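You operate a simulated robot arm through the tools that you are given. There is no shell and no other tool. Be economical: measure what you need, move in short steps, check, and stop when the job is done.

You run a simulated robot arm. Do the job below in one go: nothing can be reset, and whatever is moved stays where it is left.

JOB
Top up the wide glass to its ring, then scrub the wax drips off the steel stand.
Fine: wax from the small jug; jug and pad back; other glass stays as it is.

Only the result counts: the job must be done as asked and must still hold three seconds after the hand-in. Knocking over, shifting, dropping, spilling or breaking anything else fails it.

ROBOT AND FRAMES
A 6-joint arm with a two-finger parallel gripper, fixed in place. Base frame: the origin is at the foot of the arm, x ahead of it, y to its left, z up; the work surface is at about z = 0.85. Readings come in m, rad, newtons and seconds.
With the tool pointing down near the work surface it reaches from about 0.18 to 0.76 m from the base axis. Its first joint turns from -2.897 to 2.897 rad. Payload 3.91 kg.
Tool frame: the origin (TCP) lies between the finger pads and is the grasp point; the fingertips stand 0.03 m ahead of it; z points along the fingers, y is the line along which they close. Largest opening 0.11 m; finger width 0.02, thickness 0.01; the body of the gripper, 0.048 by 0.112 m, starts 0.055 m behind the TCP.
Orientation is that of the tool frame in the base frame, as [roll, pitch, yaw] about the fixed x, y, z axes, in that order (R = Rz(yaw) Ry(pitch) Rx(roll)). With the fingers straight down and closing along the base's y, the tool's x points along the base's -x, its y along +y and its z along -z.

CONTROLS
- The arm moves only by the tool send_rows. Its argument "plan" is a list that holds one entry, the list of rows, each a list of 7 numbers: the finger opening in m, from 0 to 0.11, then the shift along the tool's x, y, z in m, then the turn, a rotation vector about the tool's x, y, z in rad. In form: [[[claw, dx, dy, dz, rx, ry, rz], ...]]. A call has 1 to 12 rows; each row shifts and turns the commanded pose from where the row before left it, along the tool's axes as they then stand. Each row takes 0.2 s and may step no farther than 0.05 m and 0.15 rad from the row before; otherwise, or with a gripper value out of range, the whole call is refused. Where a pose cannot be reached the arm comes as near as it can. A force on the tool above 50 N (or 10 N above the force at the start of the call, whichever is more), or a blocked arm, ends the call early, and 0.2 s more pass. The fingers move at their own pace (about 0.045 m/s each) and stop on an object; they squeeze with about 42 N. The grip force told is the motor's: it shows also when the fingers shut on nothing. Time passes only in rows, and 0.2 s behind the last, so rows that do not move let the fingers close. The reply holds the time, the measured pose of the TCP, the force on the tool along the base axes, the opening and the grip force, in the units named above and with some noise, and new pictures: "views" is both (left out), scene, wrist or none.
- Cameras (640 x 400 px; columns grow to the right, rows downward): "scene" is fixed at [0.3983, -0.652, 1.612]; the picture's right is [0.57, 0.82, 0.00], its down [0.70, -0.48, -0.53] and it looks along [-0.44, 0.30, -0.85] (base axes); focal length 273 px, centre (320, 200). "wrist" rides on the gripper at [0.071, 0.022, -0.107] in the tool frame; the picture's right is [-0.29, 0.96, 0.00], its down [-0.76, -0.23, -0.61] and it looks along [-0.58, -0.18, 0.79] (tool axes); focal length 243 px, centre (320, 200). There is no depth. A picture from a camera that has moved, and an enlarged one, comes with that camera's place and axes in the base frame and with its lens.
- slide_trunk(by): slides the trunk up (or, below 0, down) by that many m; the arm rides with it, the base frame stays. It gives what a move gives, with no picture.
- enlarge(camera, box): a new picture of the part [left, top, right, bottom] of that camera's present view, enlarged. No time passes.
- finish_job(): hands the job in; it is judged then, once.

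Work in short steps. Places have to be worked out from the pictures, the camera data and where the tool is seen: move nearer, look again, correct. Check each grasp and each placing, and mend what went wrong. You have 120 turns and 170 pictures in all, those below and enlarged ones among them. Open the gripper and draw the arm clear of the work before you hand the job in, unless the task says otherwise; then end with one line.

The tools are called after "Request:" by a JSON object that holds its "name" and its "arguments". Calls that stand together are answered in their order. send_rows: Moves the arm, as the interface text tells. Its arguments: {"type":"object","properties":{"plan":{"type":"array"},"views":{"type":"string","enum":["both","scene","wrist","none"]}},"required":["plan"]} The other tools are called the same way: slide_trunk (by) slides the trunk up or down; enlarge (camera, box) takes an enlarged picture of a part of a camera's view; finish_job () hands the job in.

At the start:

```text
time_s: 0.0
ee_pos: [0.2098, -0.2478, 1.253]
tool_rot: [-3.14, 0.0, 3.141]
contact_force: [0.6, -0.6, -1.1]
finger_gap: 0.11
gripper_force: 0.0
trunk travel left (down, up): [-0.525, 0.065]
```

scene: 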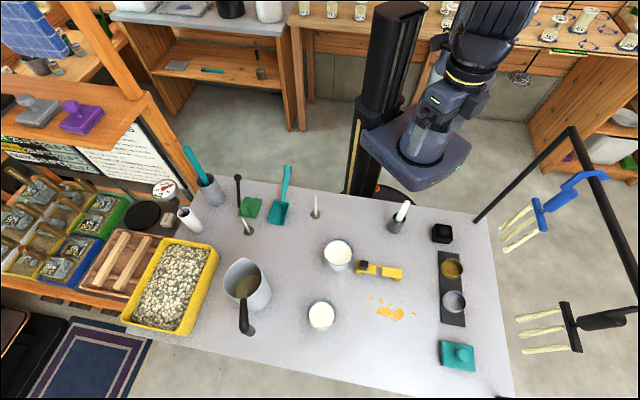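
wrist: 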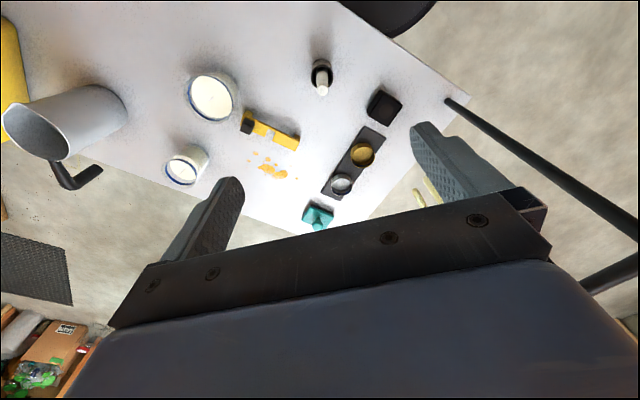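

I start by taking enlarged views to identify the glasses, jugs, stand and pad.

Request:
{"name": "enlarge", "arguments": {"camera": "scene", "box": [290, 220, 410, 340]}}

Request:
{"name": "enlarge", "arguments": {"camera": "scene", "box": [400, 210, 520, 390]}}

Request:
{"name": "enlarge", "arguments": {"camera": "scene", "box": [170, 150, 420, 350]}}

```text
3.33 times, centred on (350, 280) of scene
camera zoom: at [0.3983, -0.652, 1.612], right [0.57, 0.82, 0.0], down [0.7, -0.48, -0.53], along [-0.44, 0.3, -0.85], focal length 910 px, centre (220, -67)
```

zoom: 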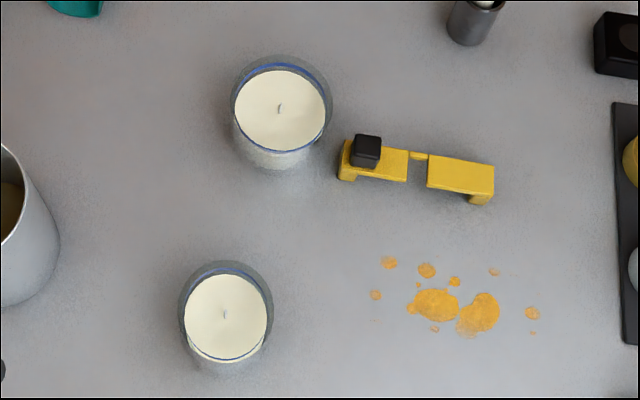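

```text
2.22 times, centred on (460, 300) of scene
camera zoom: at [0.3983, -0.652, 1.612], right [0.57, 0.82, 0.0], down [0.7, -0.48, -0.53], along [-0.44, 0.3, -0.85], focal length 606 px, centre (9, -22)
```

zoom: 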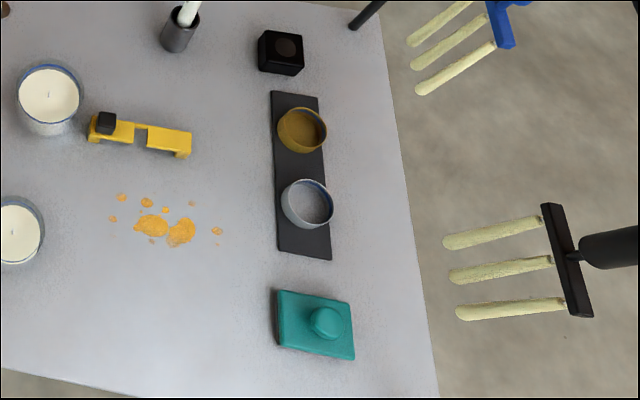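

```text
2.00 times, centred on (295, 250) of scene
camera zoom: at [0.3983, -0.652, 1.612], right [0.57, 0.82, 0.0], down [0.7, -0.48, -0.53], along [-0.44, 0.3, -0.85], focal length 546 px, centre (370, 100)
```

zoom: 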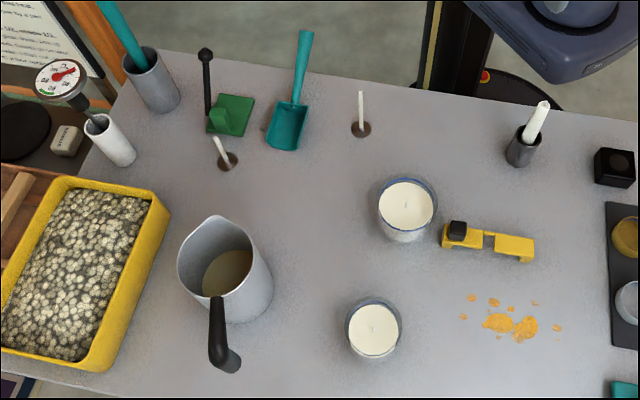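

I need to look closer at the cups, the pad and the green object, the jug, and the shelf for other jugs.

Request:
{"name": "enlarge", "arguments": {"camera": "scene", "box": [425, 215, 485, 315]}}

Request:
{"name": "enlarge", "arguments": {"camera": "scene", "box": [200, 240, 290, 350]}}

Request:
{"name": "enlarge", "arguments": {"camera": "scene", "box": [100, 0, 300, 100]}}

Request:
{"name": "enlarge", "arguments": {"camera": "scene", "box": [180, 150, 330, 250]}}

Request:
{"name": "enlarge", "arguments": {"camera": "wrist", "box": [150, 40, 420, 240]}}

```text
4.00 times, centred on (455, 265) of scene
camera zoom: at [0.3983, -0.652, 1.612], right [0.57, 0.82, 0.0], down [0.7, -0.48, -0.53], along [-0.44, 0.3, -0.85], focal length 1092 px, centre (-220, -60)
```

zoom: 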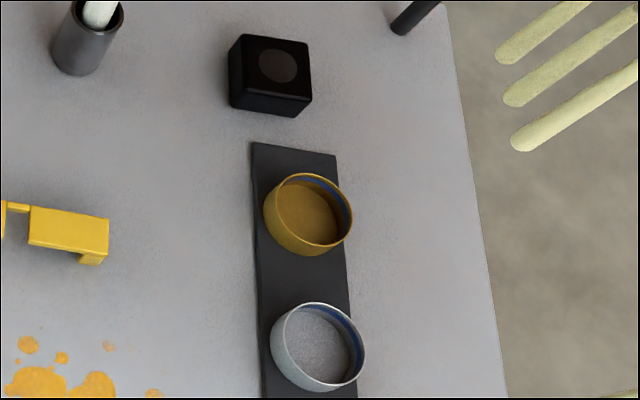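

```text
3.64 times, centred on (245, 295) of scene
camera zoom: at [0.3983, -0.652, 1.612], right [0.57, 0.82, 0.0], down [0.7, -0.48, -0.53], along [-0.44, 0.3, -0.85], focal length 992 px, centre (593, -146)
```

zoom: 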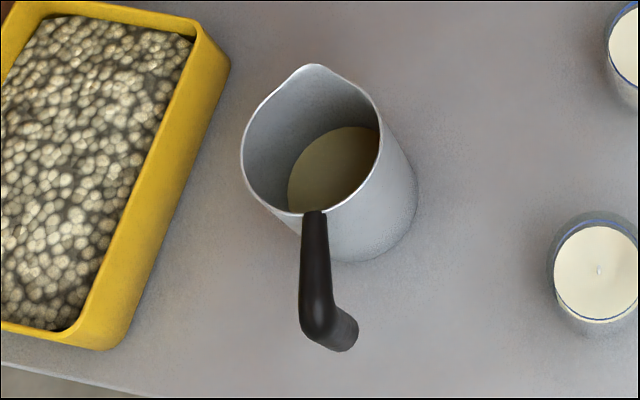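

```text
3.20 times, centred on (200, 50) of scene
camera zoom: at [0.3983, -0.652, 1.612], right [0.57, 0.82, 0.0], down [0.7, -0.48, -0.53], along [-0.44, 0.3, -0.85], focal length 873 px, centre (704, 680)
```

zoom: 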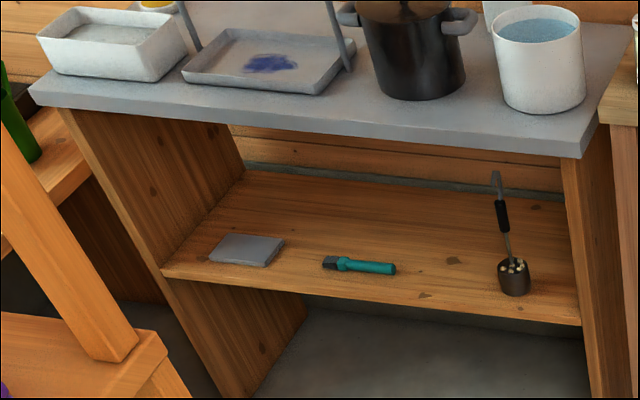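

```text
4.00 times, centred on (255, 200) of scene
camera zoom: at [0.3983, -0.652, 1.612], right [0.57, 0.82, 0.0], down [0.7, -0.48, -0.53], along [-0.44, 0.3, -0.85], focal length 1092 px, centre (580, 200)
```

zoom: 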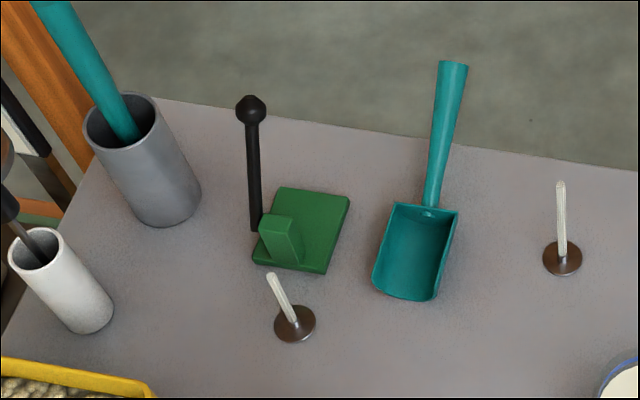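

```text
2.00 times, centred on (285, 140) of wrist
camera zoom: at [0.1392, -0.2258, 1.3611], right [0.29, 0.96, 0.0], down [0.76, -0.23, 0.61], along [0.58, -0.18, -0.79], focal length 485 px, centre (390, 320)
```

zoom: 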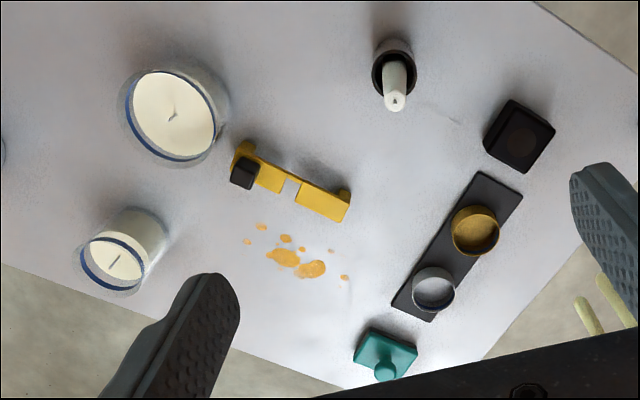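

The table is evidently the steel stand; the drips lie on it near (0.39,-0.43), the wide glass near (0.20,-0.46), the jug near (0.16,-0.70) and the teal pad near (0.56,-0.36). I turn the wrist by about -57° in place to look at the jug and glasses from another side.

Request:
{"name": "send_rows", "arguments": {"plan": [[[0.11, 0, 0, 0, 0, 0, 0.145], [0.11, 0, 0, 0, 0, 0, 0.145], [0.11, 0, 0, 0, 0, 0, 0.145], [0.11, 0, 0, 0, 0, 0, 0.145], [0.11, 0, 0, 0, 0, 0, 0.145], [0.11, 0, 0, 0, 0, 0, 0.145], [0.11, 0, 0, 0, 0, 0, 0.13]]], "views": "wrist"}}

```text
time_s: 1.6
ee_pos: [0.2101, -0.2487, 1.2533]
tool_rot: [3.141, 0.0, 2.139]
contact_force: [0.5, 0.4, -0.4]
finger_gap: 0.1103
gripper_force: 0.0
trunk travel left (down, up): [-0.525, 0.065]
camera wrist: at [0.1904, -0.1759, 1.3613], right [0.96, 0.27, 0.0], down [0.21, -0.76, 0.61], along [0.16, -0.59, -0.79], focal length 243 px, centre (320, 200)
```

wrist: 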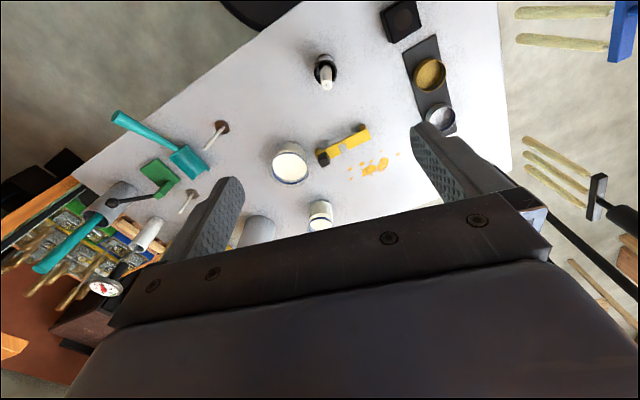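

The camera needs the tool x axis pointing toward the jug so that it rides above the hand when I tilt. I turn back the other way by 1.8 rad in place.

Request:
{"name": "send_rows", "arguments": {"plan": [[[0.11, 0, 0, 0, 0, 0, -0.15], [0.11, 0, 0, 0, 0, 0, -0.15], [0.11, 0, 0, 0, 0, 0, -0.15], [0.11, 0, 0, 0, 0, 0, -0.15], [0.11, 0, 0, 0, 0, 0, -0.15], [0.11, 0, 0, 0, 0, 0, -0.15], [0.11, 0, 0, 0, 0, 0, -0.15], [0.11, 0, 0, 0, 0, 0, -0.15], [0.11, 0, 0, 0, 0, 0, -0.15], [0.11, 0, 0, 0, 0, 0, -0.15], [0.11, 0, 0, 0, 0, 0, -0.15], [0.11, 0, 0, 0, 0, 0, -0.15]]], "views": "none"}}

```text
time_s: 4.2
ee_pos: [0.2096, -0.2482, 1.2533]
tool_rot: [-3.141, 0.001, -2.341]
contact_force: [0.3, 0.5, 0.7]
finger_gap: 0.11
gripper_force: 0.1
trunk travel left (down, up): [-0.525, 0.065]
```

Rotation works. Now tilt 0.84 rad toward the jug to view it.

Request:
{"name": "send_rows", "arguments": {"plan": [[[0.11, 0, 0, 0, 0, 0.14, 0], [0.11, 0, 0, 0, 0, 0.14, 0], [0.11, 0, 0, 0, 0, 0.14, 0], [0.11, 0, 0, 0, 0, 0.14, 0], [0.11, 0, 0, 0, 0, 0.14, 0], [0.11, 0, 0, 0, 0, 0.14, 0]]], "views": "both"}}

```text
time_s: 5.6
ee_pos: [0.2102, -0.2494, 1.2514]
tool_rot: [-3.141, -0.843, -2.344]
contact_force: [0.5, 0.2, 0.3]
finger_gap: 0.11
gripper_force: 0.0
trunk travel left (down, up): [-0.525, 0.065]
camera wrist: at [0.218, -0.209, 1.3782], right [-0.55, 0.81, -0.22], down [0.83, 0.53, -0.16], along [-0.02, -0.27, -0.96], focal length 243 px, centre (320, 200)
```

scene: 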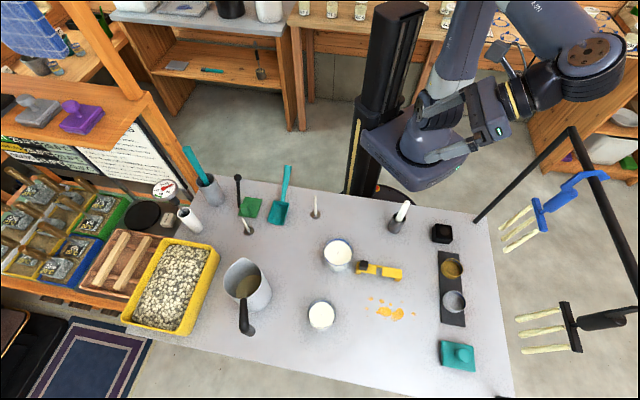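
wrist: 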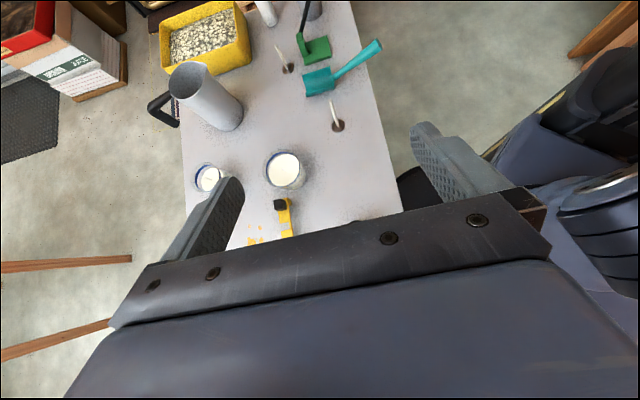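

The camera now looks almost straight down over the jug and glasses. I enlarge them.

Request:
{"name": "enlarge", "arguments": {"camera": "wrist", "box": [140, 50, 320, 210]}}

Request:
{"name": "enlarge", "arguments": {"camera": "wrist", "box": [180, 130, 310, 210]}}

```text
2.50 times, centred on (230, 130) of wrist
camera zoom: at [0.218, -0.209, 1.3782], right [-0.55, 0.81, -0.22], down [0.83, 0.53, -0.16], along [-0.02, -0.27, -0.96], focal length 606 px, centre (545, 375)
```

zoom: 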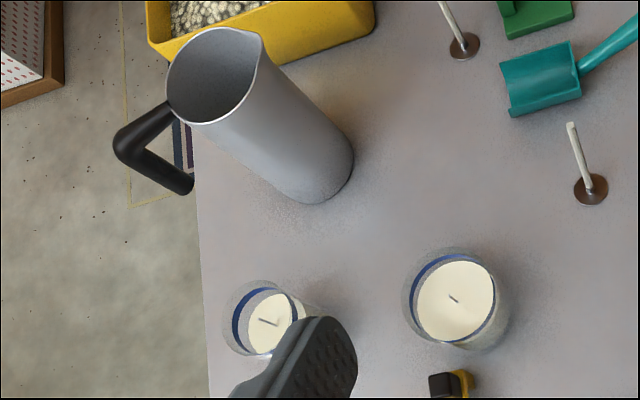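

```text
4.92 times, centred on (245, 170) of wrist
camera zoom: at [0.218, -0.209, 1.3782], right [-0.55, 0.81, -0.22], down [0.83, 0.53, -0.16], along [-0.02, -0.27, -0.96], focal length 1194 px, centre (689, 348)
```

zoom: 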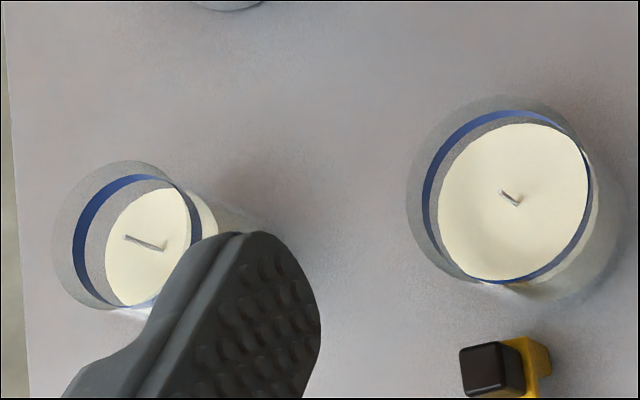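

The jug stands at about (0.156,-0.702), 0.15 high, 0.09 wide, its handle on the +x/-y side. I'll grasp its body from the glasses' side with a near-horizontal tool, so first I go to a stand-off above the glasses and look again.

Request:
{"name": "send_rows", "arguments": {"plan": [[[0.11, -0.0064, -0.0276, 0.034, 0, 0, 0], [0.11, -0.0064, -0.0276, 0.034, 0, 0, 0], [0.11, -0.0064, -0.0276, 0.034, 0, 0, 0], [0.11, -0.0064, -0.0276, 0.034, 0, 0, 0], [0.11, -0.0064, -0.0276, 0.034, 0, 0, 0], [0.11, -0.0064, -0.0276, 0.034, 0.1045, 0, -0.093], [0.11, -0.0064, -0.0276, 0.034, 0.1045, 0, -0.093], [0.11, 0, 0, 0, 0, 0.14, 0], [0.11, 0, 0, 0, 0, 0.14, 0], [0.11, 0, 0, 0, 0, 0.14, 0]]], "views": "both"}}

```text
time_s: 7.8
ee_pos: [0.2514, -0.4876, 1.0603]
tool_rot: [-3.14, -1.262, -2.067]
contact_force: [0.0, -0.6, 0.1]
finger_gap: 0.1099
gripper_force: 0.2
trunk travel left (down, up): [-0.525, 0.065]
camera wrist: at [0.2696, -0.4053, 1.1621], right [-0.8, 0.53, -0.28], down [0.59, 0.61, -0.54], along [-0.12, -0.59, -0.8], focal length 243 px, centre (320, 200)
```

scene: 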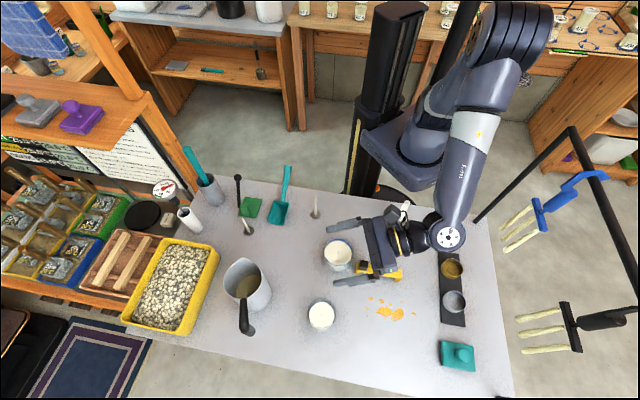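
wrist: 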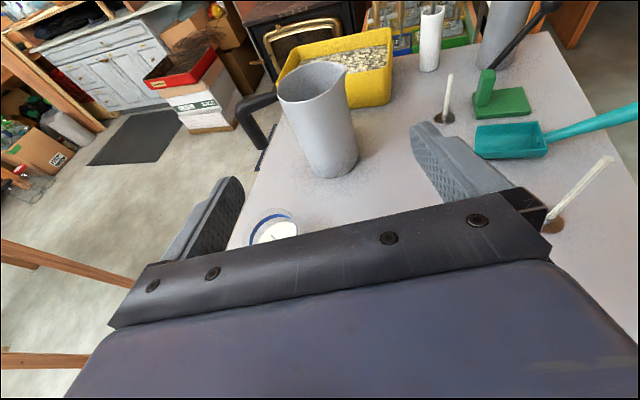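

Good stand-off. I enlarge the jug to measure it more precisely.

Request:
{"name": "enlarge", "arguments": {"camera": "wrist", "box": [225, 50, 385, 190]}}

```text
2.86 times, centred on (305, 120) of wrist
camera zoom: at [0.2696, -0.4053, 1.1621], right [-0.8, 0.53, -0.28], down [0.59, 0.61, -0.54], along [-0.12, -0.59, -0.8], focal length 693 px, centre (363, 429)
```

zoom: 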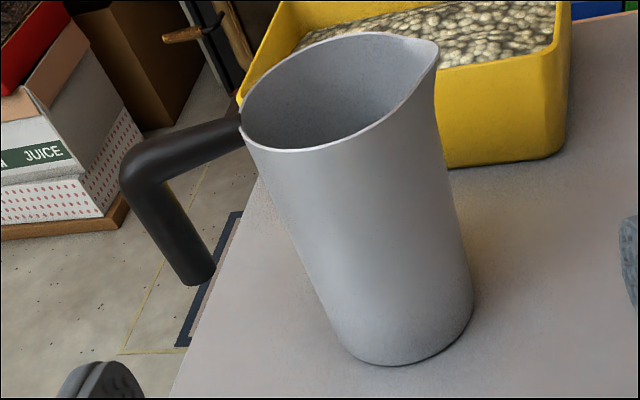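

Image and readings agree: jug axis about (0.155,-0.697), diameter about 0.087. I shift sideways/down to line up and advance most of the way, stopping short of the jug.

Request:
{"name": "send_rows", "arguments": {"plan": [[[0.11, -0.046, -0.0145, 0, 0, 0, 0], [0.11, 0, 0, 0.045, 0, 0, 0], [0.11, 0, 0, 0.045, 0, 0, 0], [0.11, 0, 0, 0.04, 0, 0, 0], [0.11, 0, 0, 0.03, 0, 0, 0]]], "views": "both"}}

```text
time_s: 9.0
ee_pos: [0.1977, -0.6167, 0.9686]
tool_rot: [-3.141, -1.261, -2.066]
contact_force: [0.8, 0.0, 0.1]
finger_gap: 0.1102
gripper_force: 0.1
trunk travel left (down, up): [-0.525, 0.065]
camera wrist: at [0.2168, -0.5356, 1.0701], right [-0.8, 0.53, -0.28], down [0.59, 0.61, -0.54], along [-0.12, -0.59, -0.8], focal length 243 px, centre (320, 200)
```

scene: 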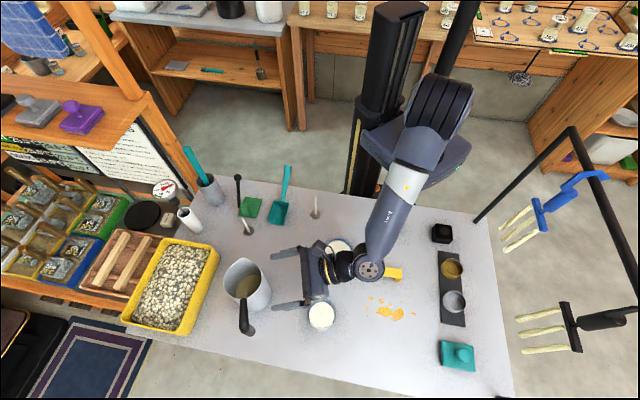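
wrist: 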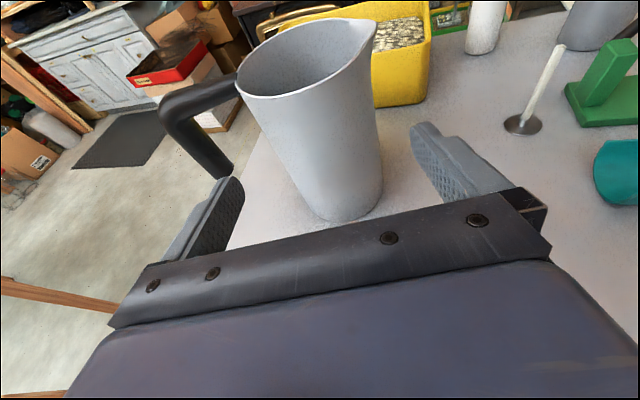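

Aligned. I advance 4.5 cm and check clearance of fingers to handle and wall.

Request:
{"name": "send_rows", "arguments": {"plan": [[[0.11, 0, 0, 0.025, 0, 0, 0], [0.11, 0, 0, 0.02, 0, 0, 0]]], "views": "wrist"}}

```text
time_s: 9.6
ee_pos: [0.1766, -0.6551, 0.954]
tool_rot: [-3.14, -1.26, -2.066]
contact_force: [-0.3, -0.8, -0.1]
finger_gap: 0.1097
gripper_force: 0.1
trunk travel left (down, up): [-0.525, 0.065]
camera wrist: at [0.1962, -0.5732, 1.0561], right [-0.8, 0.53, -0.28], down [0.59, 0.61, -0.54], along [-0.12, -0.59, -0.8], focal length 243 px, centre (320, 200)
```

wrist: 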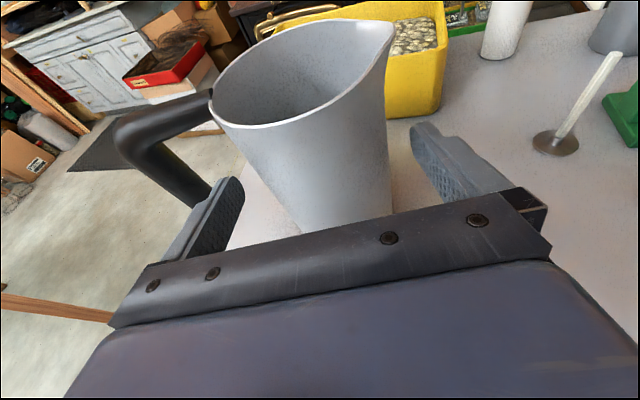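

Still centred, with space on both sides. I advance 4 cm more.

Request:
{"name": "send_rows", "arguments": {"plan": [[[0.11, 0, 0, 0.02, 0, 0, 0], [0.11, 0, 0, 0.018, 0, 0, 0]]], "views": "both"}}

```text
time_s: 10.2
ee_pos: [0.1597, -0.6865, 0.9437]
tool_rot: [3.141, -1.261, -2.063]
contact_force: [0.1, -0.6, 0.0]
finger_gap: 0.11
gripper_force: 0.1
trunk travel left (down, up): [-0.525, 0.065]
camera wrist: at [0.1793, -0.6044, 1.0443], right [-0.8, 0.53, -0.28], down [0.59, 0.61, -0.54], along [-0.12, -0.59, -0.8], focal length 243 px, centre (320, 200)
```

scene: 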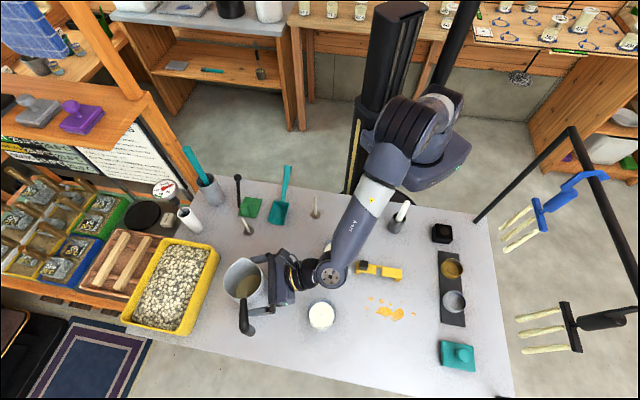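
wrist: 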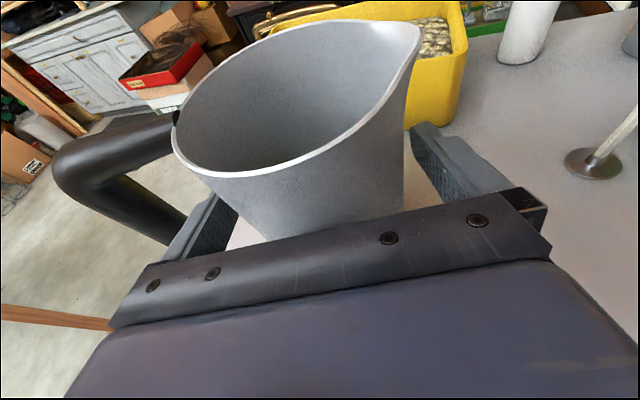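

Fingers straddle the jug with no contact. I close the grip without moving.

Request:
{"name": "send_rows", "arguments": {"plan": [[[0.06, 0, 0, 0, 0, 0, 0], [0.06, 0, 0, 0, 0, 0, 0], [0.06, 0, 0, 0, 0, 0, 0], [0.06, 0, 0, 0, 0, 0, 0]]], "views": "wrist"}}

```text
time_s: 11.2
ee_pos: [0.1605, -0.6859, 0.9437]
tool_rot: [-3.14, -1.26, -2.063]
contact_force: [-0.3, -0.6, 0.5]
finger_gap: 0.0873
gripper_force: 42.7
trunk travel left (down, up): [-0.525, 0.065]
camera wrist: at [0.1791, -0.6043, 1.0445], right [-0.8, 0.53, -0.28], down [0.59, 0.61, -0.54], along [-0.12, -0.59, -0.8], focal length 243 px, centre (320, 200)
```

wrist: 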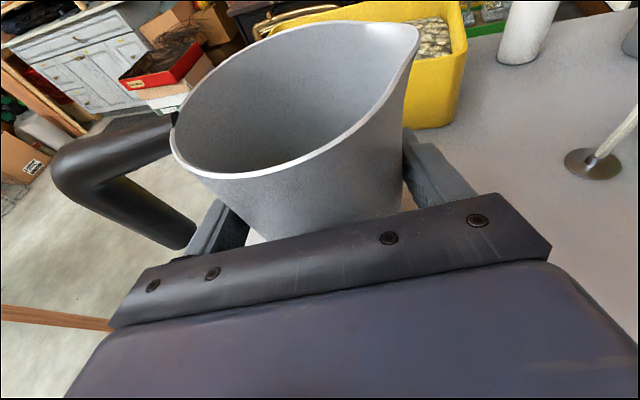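

Gripped at 0.087 m (the jug's diameter). Lift straight up 3 cm first and check.

Request:
{"name": "send_rows", "arguments": {"plan": [[[0.06, 0.0095, 0, -0.003, 0, 0, 0], [0.06, 0.019, 0, -0.0061, 0, 0, 0]]], "views": "both"}}

```text
time_s: 11.8
ee_pos: [0.1609, -0.6869, 0.9729]
tool_rot: [-3.139, -1.258, -2.066]
contact_force: [-0.8, 0.4, -4.3]
finger_gap: 0.0872
gripper_force: 41.8
trunk travel left (down, up): [-0.525, 0.065]
camera wrist: at [0.1799, -0.6039, 1.0738], right [-0.8, 0.53, -0.28], down [0.59, 0.61, -0.54], along [-0.12, -0.59, -0.8], focal length 243 px, centre (320, 200)
```

scene: 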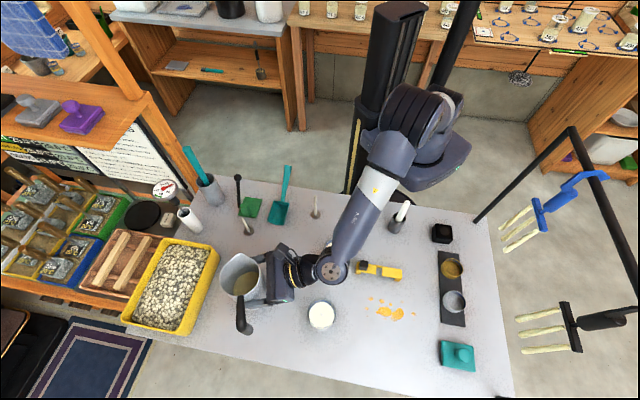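
wrist: 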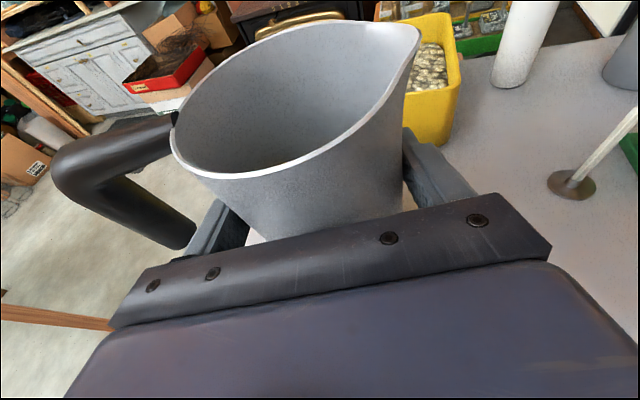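

Jug lifted cleanly (about 4.3 N). I raise it another 9 cm, carry it back over to near the wide glass, and check before turning.

Request:
{"name": "send_rows", "arguments": {"plan": [[[0.06, 0.0276, 0, -0.0088, 0, 0, 0], [0.06, 0.0276, 0, -0.0088, 0, 0, 0], [0.06, 0.0276, 0, -0.0088, 0, 0, 0], [0.06, -0.006, 0.001, -0.0185, 0, 0, 0], [0.06, -0.0118, 0.0024, -0.0369, 0, 0, 0], [0.06, -0.0118, 0.0024, -0.0369, 0, 0, 0], [0.06, -0.0118, 0.0024, -0.0369, 0, 0, 0], [0.06, -0.0118, 0.0024, -0.0369, 0, 0, 0], [0.06, -0.0118, 0.0024, -0.0369, 0, 0, 0], [0.06, -0.0118, 0.0024, -0.0369, 0, 0, 0], [0.06, -0.006, 0.001, -0.0185, 0, 0, 0]]], "views": "scene"}}

Request:
{"name": "send_rows", "arguments": {"plan": [[[0.06, 0, 0, 0, 0.06, 0, -0.0192], [0.06, 0, 0, 0, 0.1066, 0, -0.0342], [0.06, 0, 0, 0, 0.1066, 0, -0.0342], [0.06, 0, 0, 0, 0.1066, 0, -0.0342], [0.06, 0, 0, 0, 0.1066, 0, -0.0342], [0.06, 0, 0, 0, 0.1066, 0, -0.0342], [0.06, 0, 0, 0, 0.05, 0, -0.016]]], "views": "both"}}

```text
time_s: 14.2
ee_pos: [0.2747, -0.4384, 1.0591]
tool_rot: [-3.14, -1.261, -2.067]
contact_force: [0.1, 0.8, -3.8]
finger_gap: 0.0874
gripper_force: 41.9
trunk travel left (down, up): [-0.525, 0.065]
```

scene: 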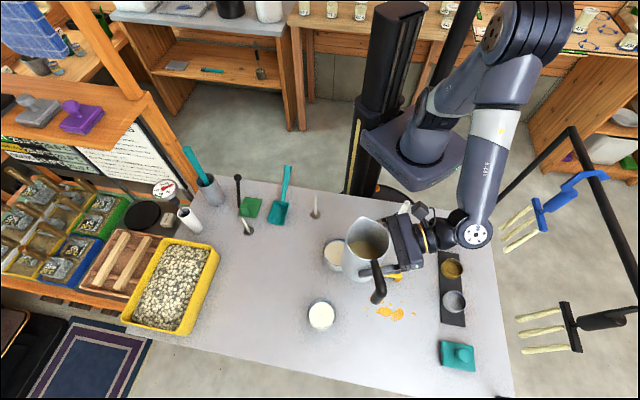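

```text
time_s: 15.8
ee_pos: [0.2743, -0.4387, 1.0608]
tool_rot: [-3.139, -1.259, -1.39]
contact_force: [-0.5, 0.0, -4.3]
finger_gap: 0.0872
gripper_force: 42.0
trunk travel left (down, up): [-0.525, 0.065]
camera wrist: at [0.2385, -0.3636, 1.1609], right [-0.96, -0.09, -0.28], down [0.08, 0.84, -0.54], along [0.28, -0.54, -0.8], focal length 243 px, centre (320, 200)
```

scene: 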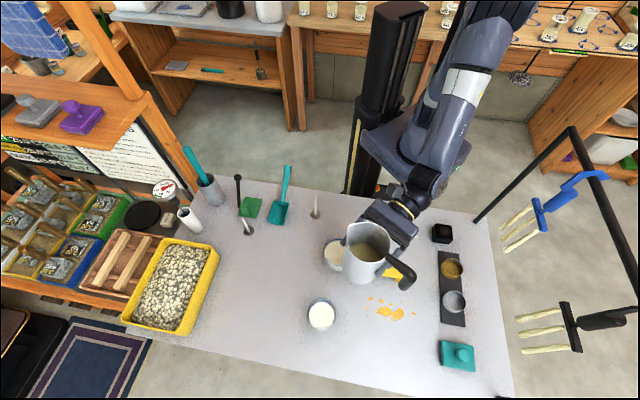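
wrist: 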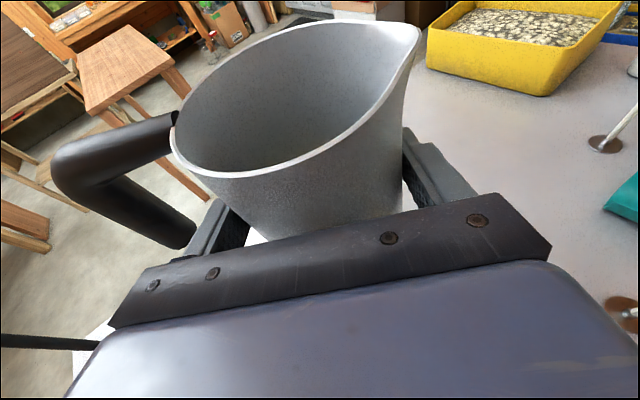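

The jug is upright beside the wide glass with the spout toward it. I take a closer look at the glass for the baseline.

Request:
{"name": "enlarge", "arguments": {"camera": "scene", "box": [310, 215, 430, 295]}}

```text
5.00 times, centred on (370, 255) of scene
camera zoom: at [0.3983, -0.652, 1.612], right [0.57, 0.82, 0.0], down [0.7, -0.48, -0.53], along [-0.44, 0.3, -0.85], focal length 1364 px, centre (70, -75)
```

zoom: 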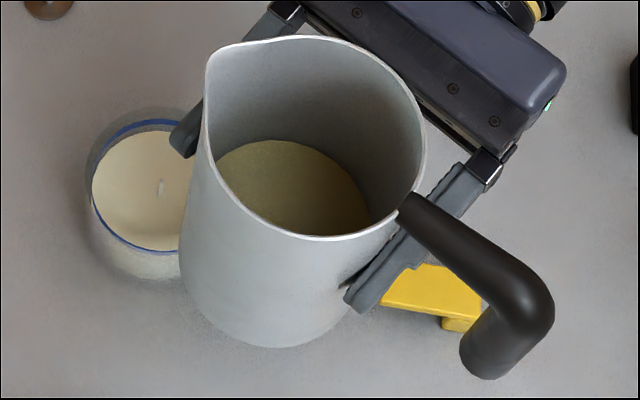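

I tilt the jug about the horizontal axis square to the spout to about 40°, still high, with a small centring shift.

Request:
{"name": "send_rows", "arguments": {"plan": [[[0.06, -0.0016, 0.002, -0.005, 0, 0, 0], [0.06, 0, 0, 0, 0.015, -0.0057, 0.0473], [0.06, 0, 0, 0, 0.0303, -0.0115, 0.0945], [0.06, 0, 0, 0, 0.0303, -0.0115, 0.0945], [0.06, 0, 0, 0, 0.0303, -0.0115, 0.0945], [0.06, 0, 0, 0, 0.0303, -0.0115, 0.0945], [0.06, 0, 0, 0, 0.0303, -0.0115, 0.0945], [0.06, 0, 0, 0, 0.0303, -0.0115, 0.0945], [0.06, 0, 0, 0, 0.015, -0.0057, 0.0473]]], "views": "both"}}

```text
time_s: 17.8
ee_pos: [0.3005, -0.4206, 1.0671]
tool_rot: [-2.019, -0.784, -2.405]
contact_force: [0.1, 0.5, -4.3]
finger_gap: 0.0871
gripper_force: 41.9
out of reach, approached as far as the arm can: row 7, 8, 9
trunk travel left (down, up): [-0.525, 0.065]
camera wrist: at [0.2072, -0.3611, 1.1375], right [-0.58, 0.04, -0.82], down [0.34, 0.92, -0.2], along [0.74, -0.4, -0.54], focal length 243 px, centre (320, 200)
```

scene: 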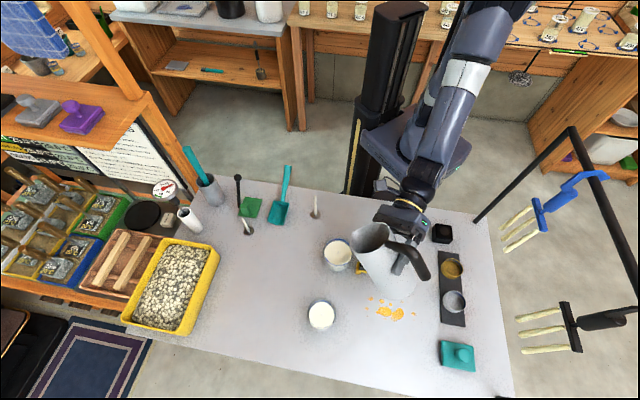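
wrist: 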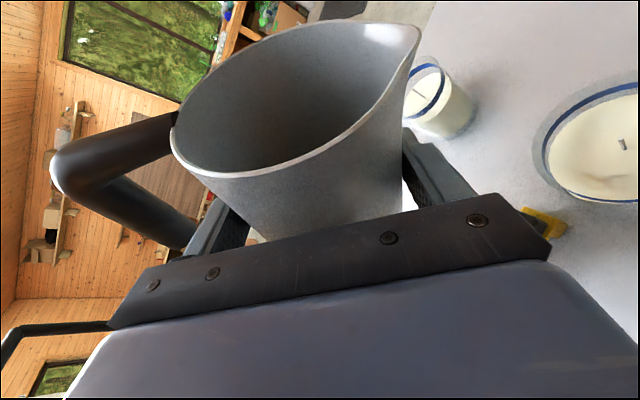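

The arm ran out of reach when rolling at that heading (wrist too near the base). I undo the tilt, then I'll use a heading turned back toward -106°.

Request:
{"name": "send_rows", "arguments": {"plan": [[[0.06, 0, 0, 0, -0.015, 0.0057, -0.0473], [0.06, 0, 0, 0, -0.0303, 0.0115, -0.0945], [0.06, 0, 0, 0, -0.0303, 0.0115, -0.0945], [0.06, 0, 0, 0, -0.0303, 0.0115, -0.0945], [0.06, 0, 0, 0, -0.0303, 0.0115, -0.0945], [0.06, 0, 0, 0, -0.0303, 0.0115, -0.0945], [0.06, 0, 0, 0, -0.0303, 0.0115, -0.0945], [0.06, 0, 0, 0, -0.015, 0.0057, -0.0473]]], "views": "none"}}

```text
time_s: 19.6
ee_pos: [0.3011, -0.42, 1.0686]
tool_rot: [3.137, -1.259, -1.385]
contact_force: [0.1, -0.2, -4.0]
finger_gap: 0.0873
gripper_force: 41.8
trunk travel left (down, up): [-0.525, 0.065]
```

The position was clamped but the jug is upright again. I turn the heading to -106°, shift to (0.271,-0.465), then tilt to about 34°.

Request:
{"name": "send_rows", "arguments": {"plan": [[[0.06, 0, 0, 0, -0.1095, 0, 0.035], [0.06, 0, 0, 0, -0.1095, 0, 0.035], [0.06, 0, 0, 0, -0.1095, 0, 0.035], [0.06, 0, 0, 0, -0.1095, 0, 0.035], [0.06, 0.0032, 0.008, 0.025, 0, 0, 0], [0.06, 0.0032, 0.008, 0.025, 0, 0, 0], [0.06, 0, 0, 0, 0.0303, -0.0115, 0.0945], [0.06, 0, 0, 0, 0.0303, -0.0115, 0.0945], [0.06, 0, 0, 0, 0.0303, -0.0115, 0.0945], [0.06, 0, 0, 0, 0.0303, -0.0115, 0.0945], [0.06, 0, 0, 0, 0.0303, -0.0115, 0.0945], [0.06, 0, 0, 0, 0.0303, -0.0115, 0.0945]]], "views": "both"}}

```text
time_s: 22.2
ee_pos: [0.2726, -0.4635, 1.0584]
tool_rot: [-2.081, -0.871, -2.81]
contact_force: [0.2, 0.1, -3.7]
finger_gap: 0.0872
gripper_force: 42.0
trunk travel left (down, up): [-0.525, 0.065]
camera wrist: at [0.2198, -0.37, 1.1352], right [-0.58, 0.3, -0.76], down [0.69, 0.68, -0.26], along [0.44, -0.67, -0.6], focal length 243 px, centre (320, 200)
```

scene: 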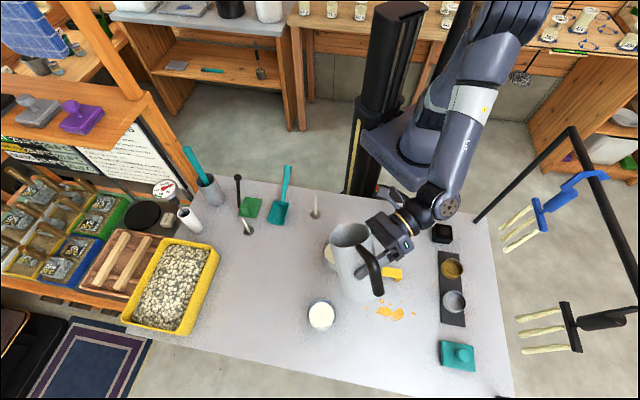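
wrist: 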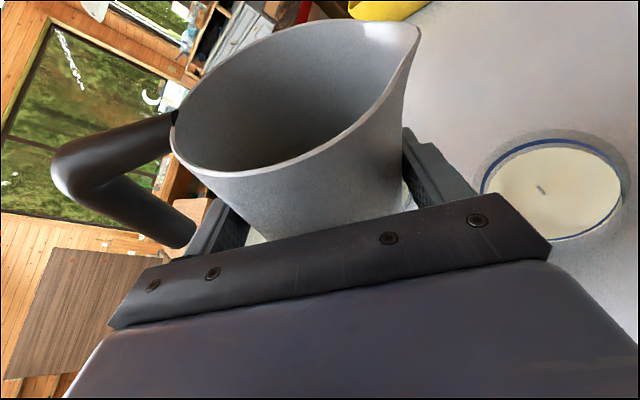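

The wrist camera sees the wide glass's wax, ring and wick, and the spout tip works out over its centre (0.198,-0.452). I lower 4.5 cm and tilt to about 40°.

Request:
{"name": "send_rows", "arguments": {"plan": [[[0.06, -0.0172, 0.0126, 0.0071, 0, 0, 0], [0.06, -0.0172, 0.0126, 0.0071, 0, 0, 0], [0.06, 0, 0, 0, 0.0152, -0.0058, 0.0473], [0.06, 0, 0, 0, 0.0152, -0.0058, 0.0473]]], "views": "both"}}

```text
time_s: 23.2
ee_pos: [0.2717, -0.4616, 1.0136]
tool_rot: [-2.013, -0.783, -2.859]
contact_force: [-0.7, -0.6, -4.7]
finger_gap: 0.0871
gripper_force: 42.2
trunk travel left (down, up): [-0.525, 0.065]
camera wrist: at [0.2127, -0.3689, 1.0831], right [-0.5, 0.28, -0.82], down [0.71, 0.67, -0.2], along [0.49, -0.68, -0.54], focal length 243 px, centre (320, 200)
```

scene: 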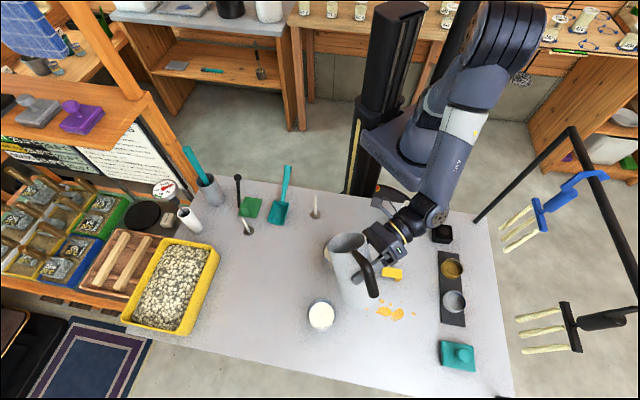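
wrist: 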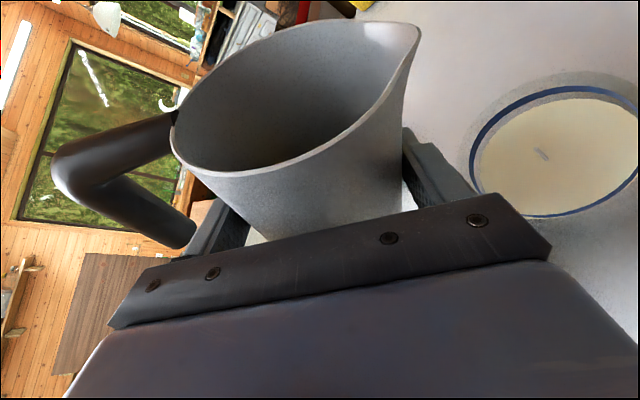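

Position is good. I tilt on in small steps and watch for the stream and level.

Request:
{"name": "send_rows", "arguments": {"plan": [[[0.06, 0, 0, 0, 0.0091, -0.0035, 0.0284], [0.06, 0, 0, 0, 0.0091, -0.0035, 0.0284], [0.06, 0, 0, 0, 0, 0, 0], [0.06, 0, 0, 0, 0, 0, 0]]], "views": "wrist"}}

Request:
{"name": "enlarge", "arguments": {"camera": "scene", "box": [310, 210, 410, 310]}}

```text
time_s: 24.2
ee_pos: [0.2718, -0.4641, 1.0133]
tool_rot: [-1.981, -0.727, -2.882]
contact_force: [-0.5, -0.1, -3.6]
finger_gap: 0.0873
gripper_force: 42.5
trunk travel left (down, up): [-0.525, 0.065]
camera wrist: at [0.2089, -0.3685, 1.0791], right [-0.45, 0.27, -0.85], down [0.72, 0.67, -0.17], along [0.52, -0.69, -0.5], focal length 243 px, centre (320, 200)
```

wrist: 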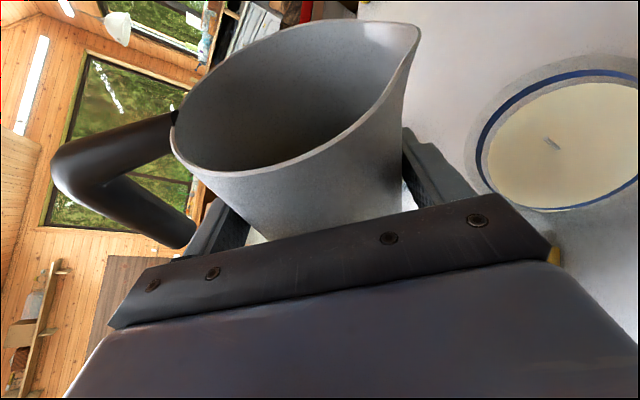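

```text
4.00 times, centred on (360, 260) of scene
camera zoom: at [0.3983, -0.652, 1.612], right [0.57, 0.82, 0.0], down [0.7, -0.48, -0.53], along [-0.44, 0.3, -0.85], focal length 1092 px, centre (160, -40)
```

zoom: 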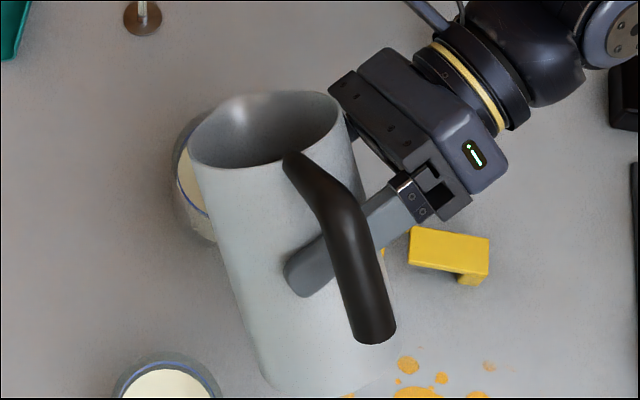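

No flow yet at about 43°. The lip is about 1 cm toward -y of centre, so I nudge +y 8 mm and tilt a little more.

Request:
{"name": "send_rows", "arguments": {"plan": [[[0.06, -0.003, 0.0004, -0.0077, 0, 0, 0], [0.06, 0, 0, 0, 0.0076, -0.0029, 0.0236], [0.06, 0, 0, 0, 0.0076, -0.0029, 0.0236], [0.06, 0, 0, 0, 0, 0, 0], [0.06, 0, 0, 0, 0, 0, 0]]], "views": "wrist"}}

```text
time_s: 25.4
ee_pos: [0.2747, -0.454, 1.0134]
tool_rot: [-1.953, -0.682, -2.9]
contact_force: [1.5, -0.5, -4.9]
finger_gap: 0.0872
gripper_force: 41.5
trunk travel left (down, up): [-0.525, 0.065]
camera wrist: at [0.2077, -0.3597, 1.075], right [-0.41, 0.27, -0.87], down [0.73, 0.67, -0.14], along [0.55, -0.69, -0.47], focal length 243 px, centre (320, 200)
```

wrist: 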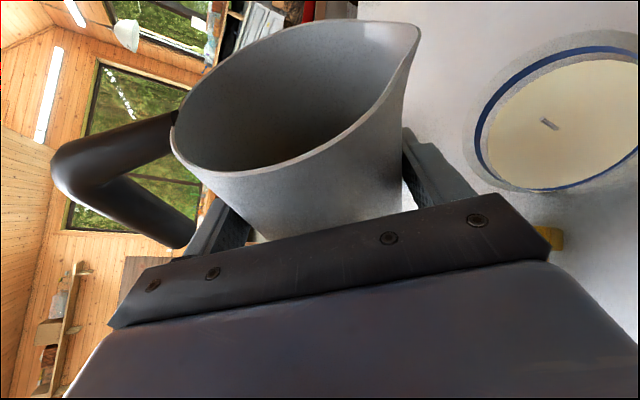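

Still no flow at about 46°. I continue.

Request:
{"name": "send_rows", "arguments": {"plan": [[[0.06, 0, 0, 0, 0.0091, -0.0035, 0.0284], [0.06, 0, 0, 0, 0.0091, -0.0035, 0.0284], [0.06, 0, 0, 0, 0, 0, 0], [0.06, 0, 0, 0, 0, 0, 0]]], "views": "both"}}

```text
time_s: 26.4
ee_pos: [0.2735, -0.4547, 1.0136]
tool_rot: [-1.925, -0.627, -2.917]
contact_force: [0.2, 0.3, -4.5]
finger_gap: 0.0869
gripper_force: 41.7
trunk travel left (down, up): [-0.525, 0.065]
camera wrist: at [0.204, -0.3592, 1.0699], right [-0.36, 0.26, -0.9], down [0.74, 0.67, -0.1], along [0.58, -0.7, -0.43], focal length 243 px, centre (320, 200)
```

scene: 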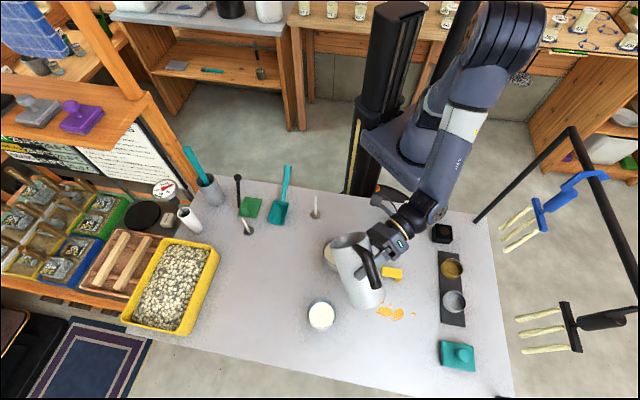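
wrist: 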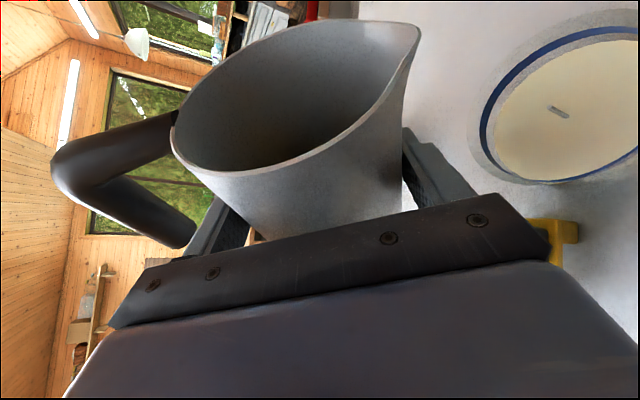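

About 50° and still dry at the lip; I keep tilting in small steps.

Request:
{"name": "send_rows", "arguments": {"plan": [[[0.06, 0, 0, 0, 0.0091, -0.0035, 0.0284], [0.06, 0, 0, 0, 0.0091, -0.0035, 0.0284], [0.06, 0, 0, 0, 0, 0, 0], [0.06, 0, 0, 0, 0, 0, 0]]], "views": "wrist"}}

Request:
{"name": "send_rows", "arguments": {"plan": [[[0.06, 0, 0, 0, 0.0091, -0.0035, 0.0284], [0.06, 0, 0, 0, 0.0046, -0.0018, 0.0142], [0.06, 0, 0, 0, 0, 0, 0], [0.06, 0, 0, 0, 0, 0, 0]]], "views": "wrist"}}

```text
time_s: 27.4
ee_pos: [0.2751, -0.4554, 1.0132]
tool_rot: [-1.899, -0.57, -2.931]
contact_force: [0.5, -0.2, -4.0]
finger_gap: 0.087
gripper_force: 42.1
trunk travel left (down, up): [-0.525, 0.065]
camera wrist: at [0.2009, -0.3588, 1.0644], right [-0.3, 0.25, -0.92], down [0.74, 0.67, -0.06], along [0.6, -0.7, -0.39], focal length 243 px, centre (320, 200)
```

wrist: 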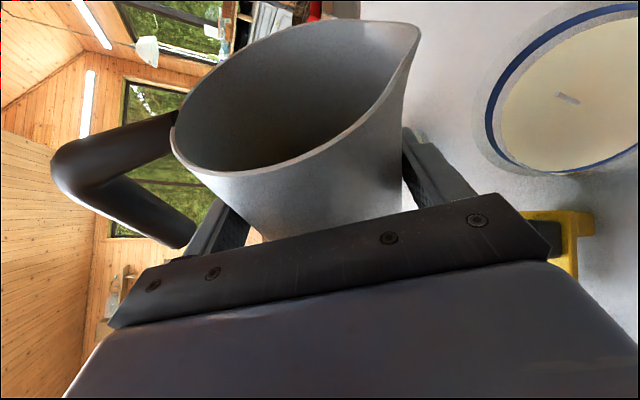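

```text
time_s: 28.4
ee_pos: [0.2743, -0.4549, 1.0128]
tool_rot: [-1.88, -0.529, -2.942]
contact_force: [-1.2, -0.1, -5.1]
finger_gap: 0.0872
gripper_force: 42.3
trunk travel left (down, up): [-0.525, 0.065]
camera wrist: at [0.1988, -0.3584, 1.0606], right [-0.26, 0.24, -0.93], down [0.74, 0.67, -0.03], along [0.62, -0.7, -0.36], focal length 243 px, centre (320, 200)
```

wrist: 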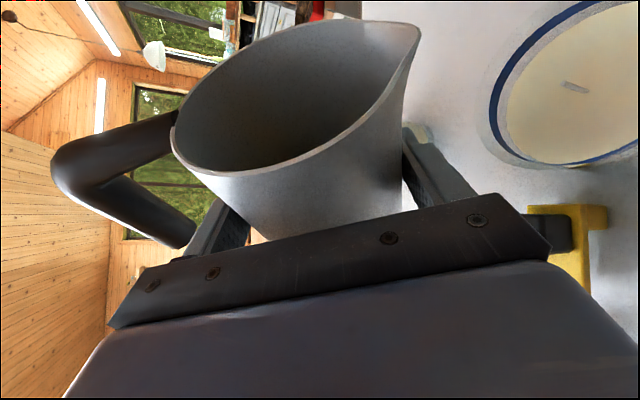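

About 56°; continue with the glass still in view.

Request:
{"name": "send_rows", "arguments": {"plan": [[[0.06, 0, 0, 0, 0.0091, -0.0035, 0.0284], [0.06, 0, 0, 0, 0.0046, -0.0018, 0.0142], [0.06, 0, 0, 0, 0, 0, 0], [0.06, 0, 0, 0, 0, 0, 0]]], "views": "both"}}

Request:
{"name": "enlarge", "arguments": {"camera": "wrist", "box": [160, 0, 640, 240]}}

```text
time_s: 29.4
ee_pos: [0.2737, -0.4553, 1.0136]
tool_rot: [-1.861, -0.485, -2.95]
contact_force: [-0.3, 0.7, -4.5]
finger_gap: 0.0873
gripper_force: 42.2
trunk travel left (down, up): [-0.525, 0.065]
camera wrist: at [0.1969, -0.358, 1.0567], right [-0.22, 0.24, -0.95], down [0.74, 0.67, -0.01], along [0.63, -0.7, -0.32], focal length 243 px, centre (320, 200)
```

scene: 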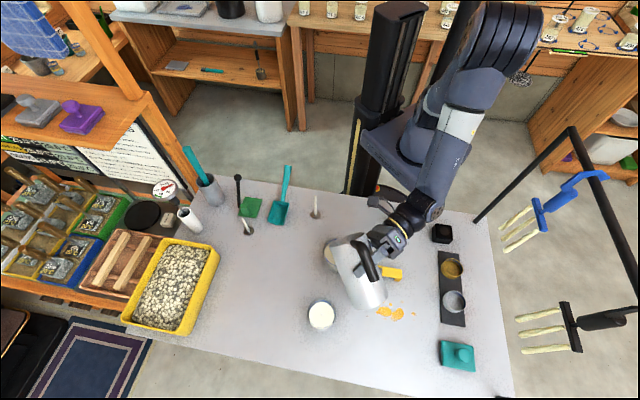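
wrist: 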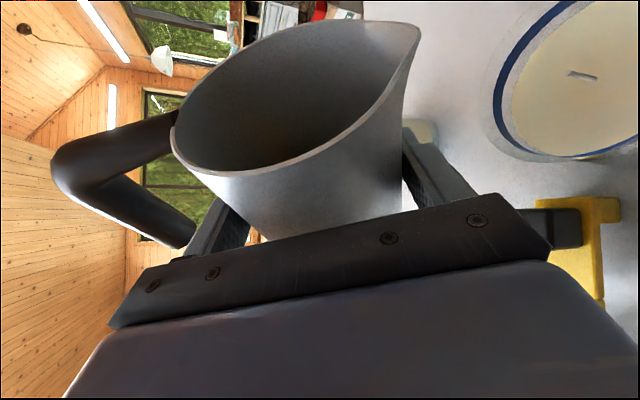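

```text
1.33 times, centred on (400, 120) of wrist
camera zoom: at [0.1969, -0.358, 1.0567], right [-0.22, 0.24, -0.95], down [0.74, 0.67, -0.01], along [0.63, -0.7, -0.32], focal length 324 px, centre (213, 307)
```

zoom: 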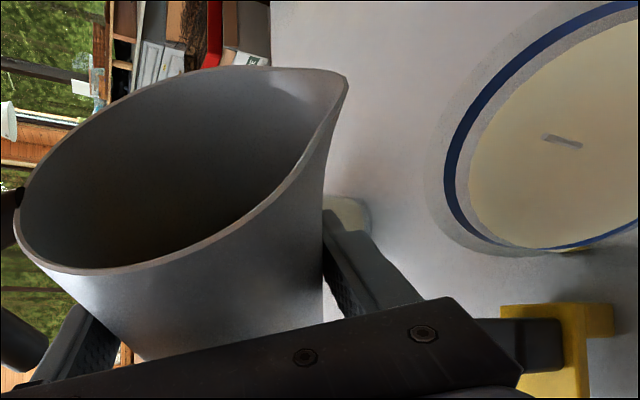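

Still dry near 59°. I continue, watching each step.

Request:
{"name": "send_rows", "arguments": {"plan": [[[0.06, 0, 0, 0, 0.0091, -0.0035, 0.0284], [0.06, 0, 0, 0, 0.0061, -0.0023, 0.0189], [0.06, 0, 0, 0, 0, 0, 0], [0.06, 0, 0, 0, 0, 0, 0]]], "views": "wrist"}}

Request:
{"name": "send_rows", "arguments": {"plan": [[[0.06, 0, 0, 0, 0.0091, -0.0035, 0.0284], [0.06, 0, 0, 0, 0.0046, -0.0018, 0.0142], [0.06, 0, 0, 0, 0, 0, 0], [0.06, 0, 0, 0, 0, 0, 0]]], "views": "wrist"}}

```text
time_s: 30.4
ee_pos: [0.2725, -0.4554, 1.0134]
tool_rot: [-1.842, -0.441, -2.961]
contact_force: [0.0, 0.4, -5.8]
finger_gap: 0.087
gripper_force: 42.1
trunk travel left (down, up): [-0.525, 0.065]
camera wrist: at [0.1947, -0.358, 1.052], right [-0.17, 0.23, -0.96], down [0.74, 0.67, 0.03], along [0.65, -0.71, -0.29], focal length 243 px, centre (320, 200)
```

wrist: 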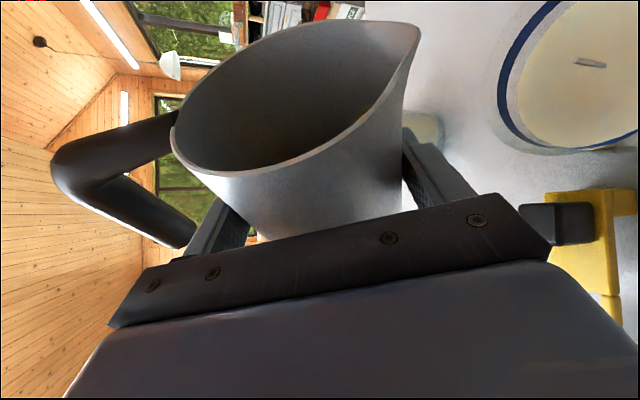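

```text
time_s: 31.4
ee_pos: [0.2742, -0.4544, 1.0124]
tool_rot: [-1.827, -0.399, -2.966]
contact_force: [0.7, -0.3, -4.5]
finger_gap: 0.0872
gripper_force: 42.0
trunk travel left (down, up): [-0.525, 0.065]
camera wrist: at [0.1934, -0.3574, 1.0477], right [-0.13, 0.22, -0.97], down [0.74, 0.67, 0.05], along [0.66, -0.71, -0.25], focal length 243 px, centre (320, 200)
```

wrist: 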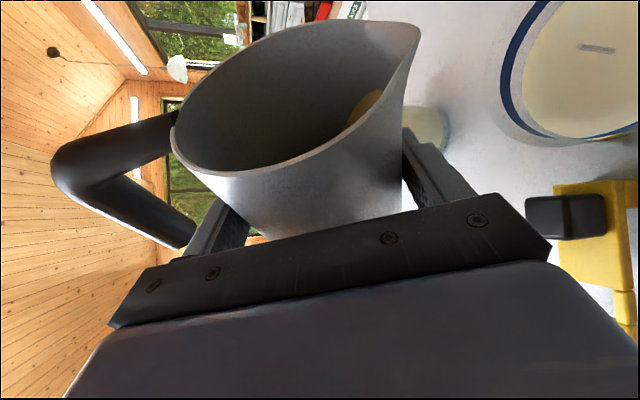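

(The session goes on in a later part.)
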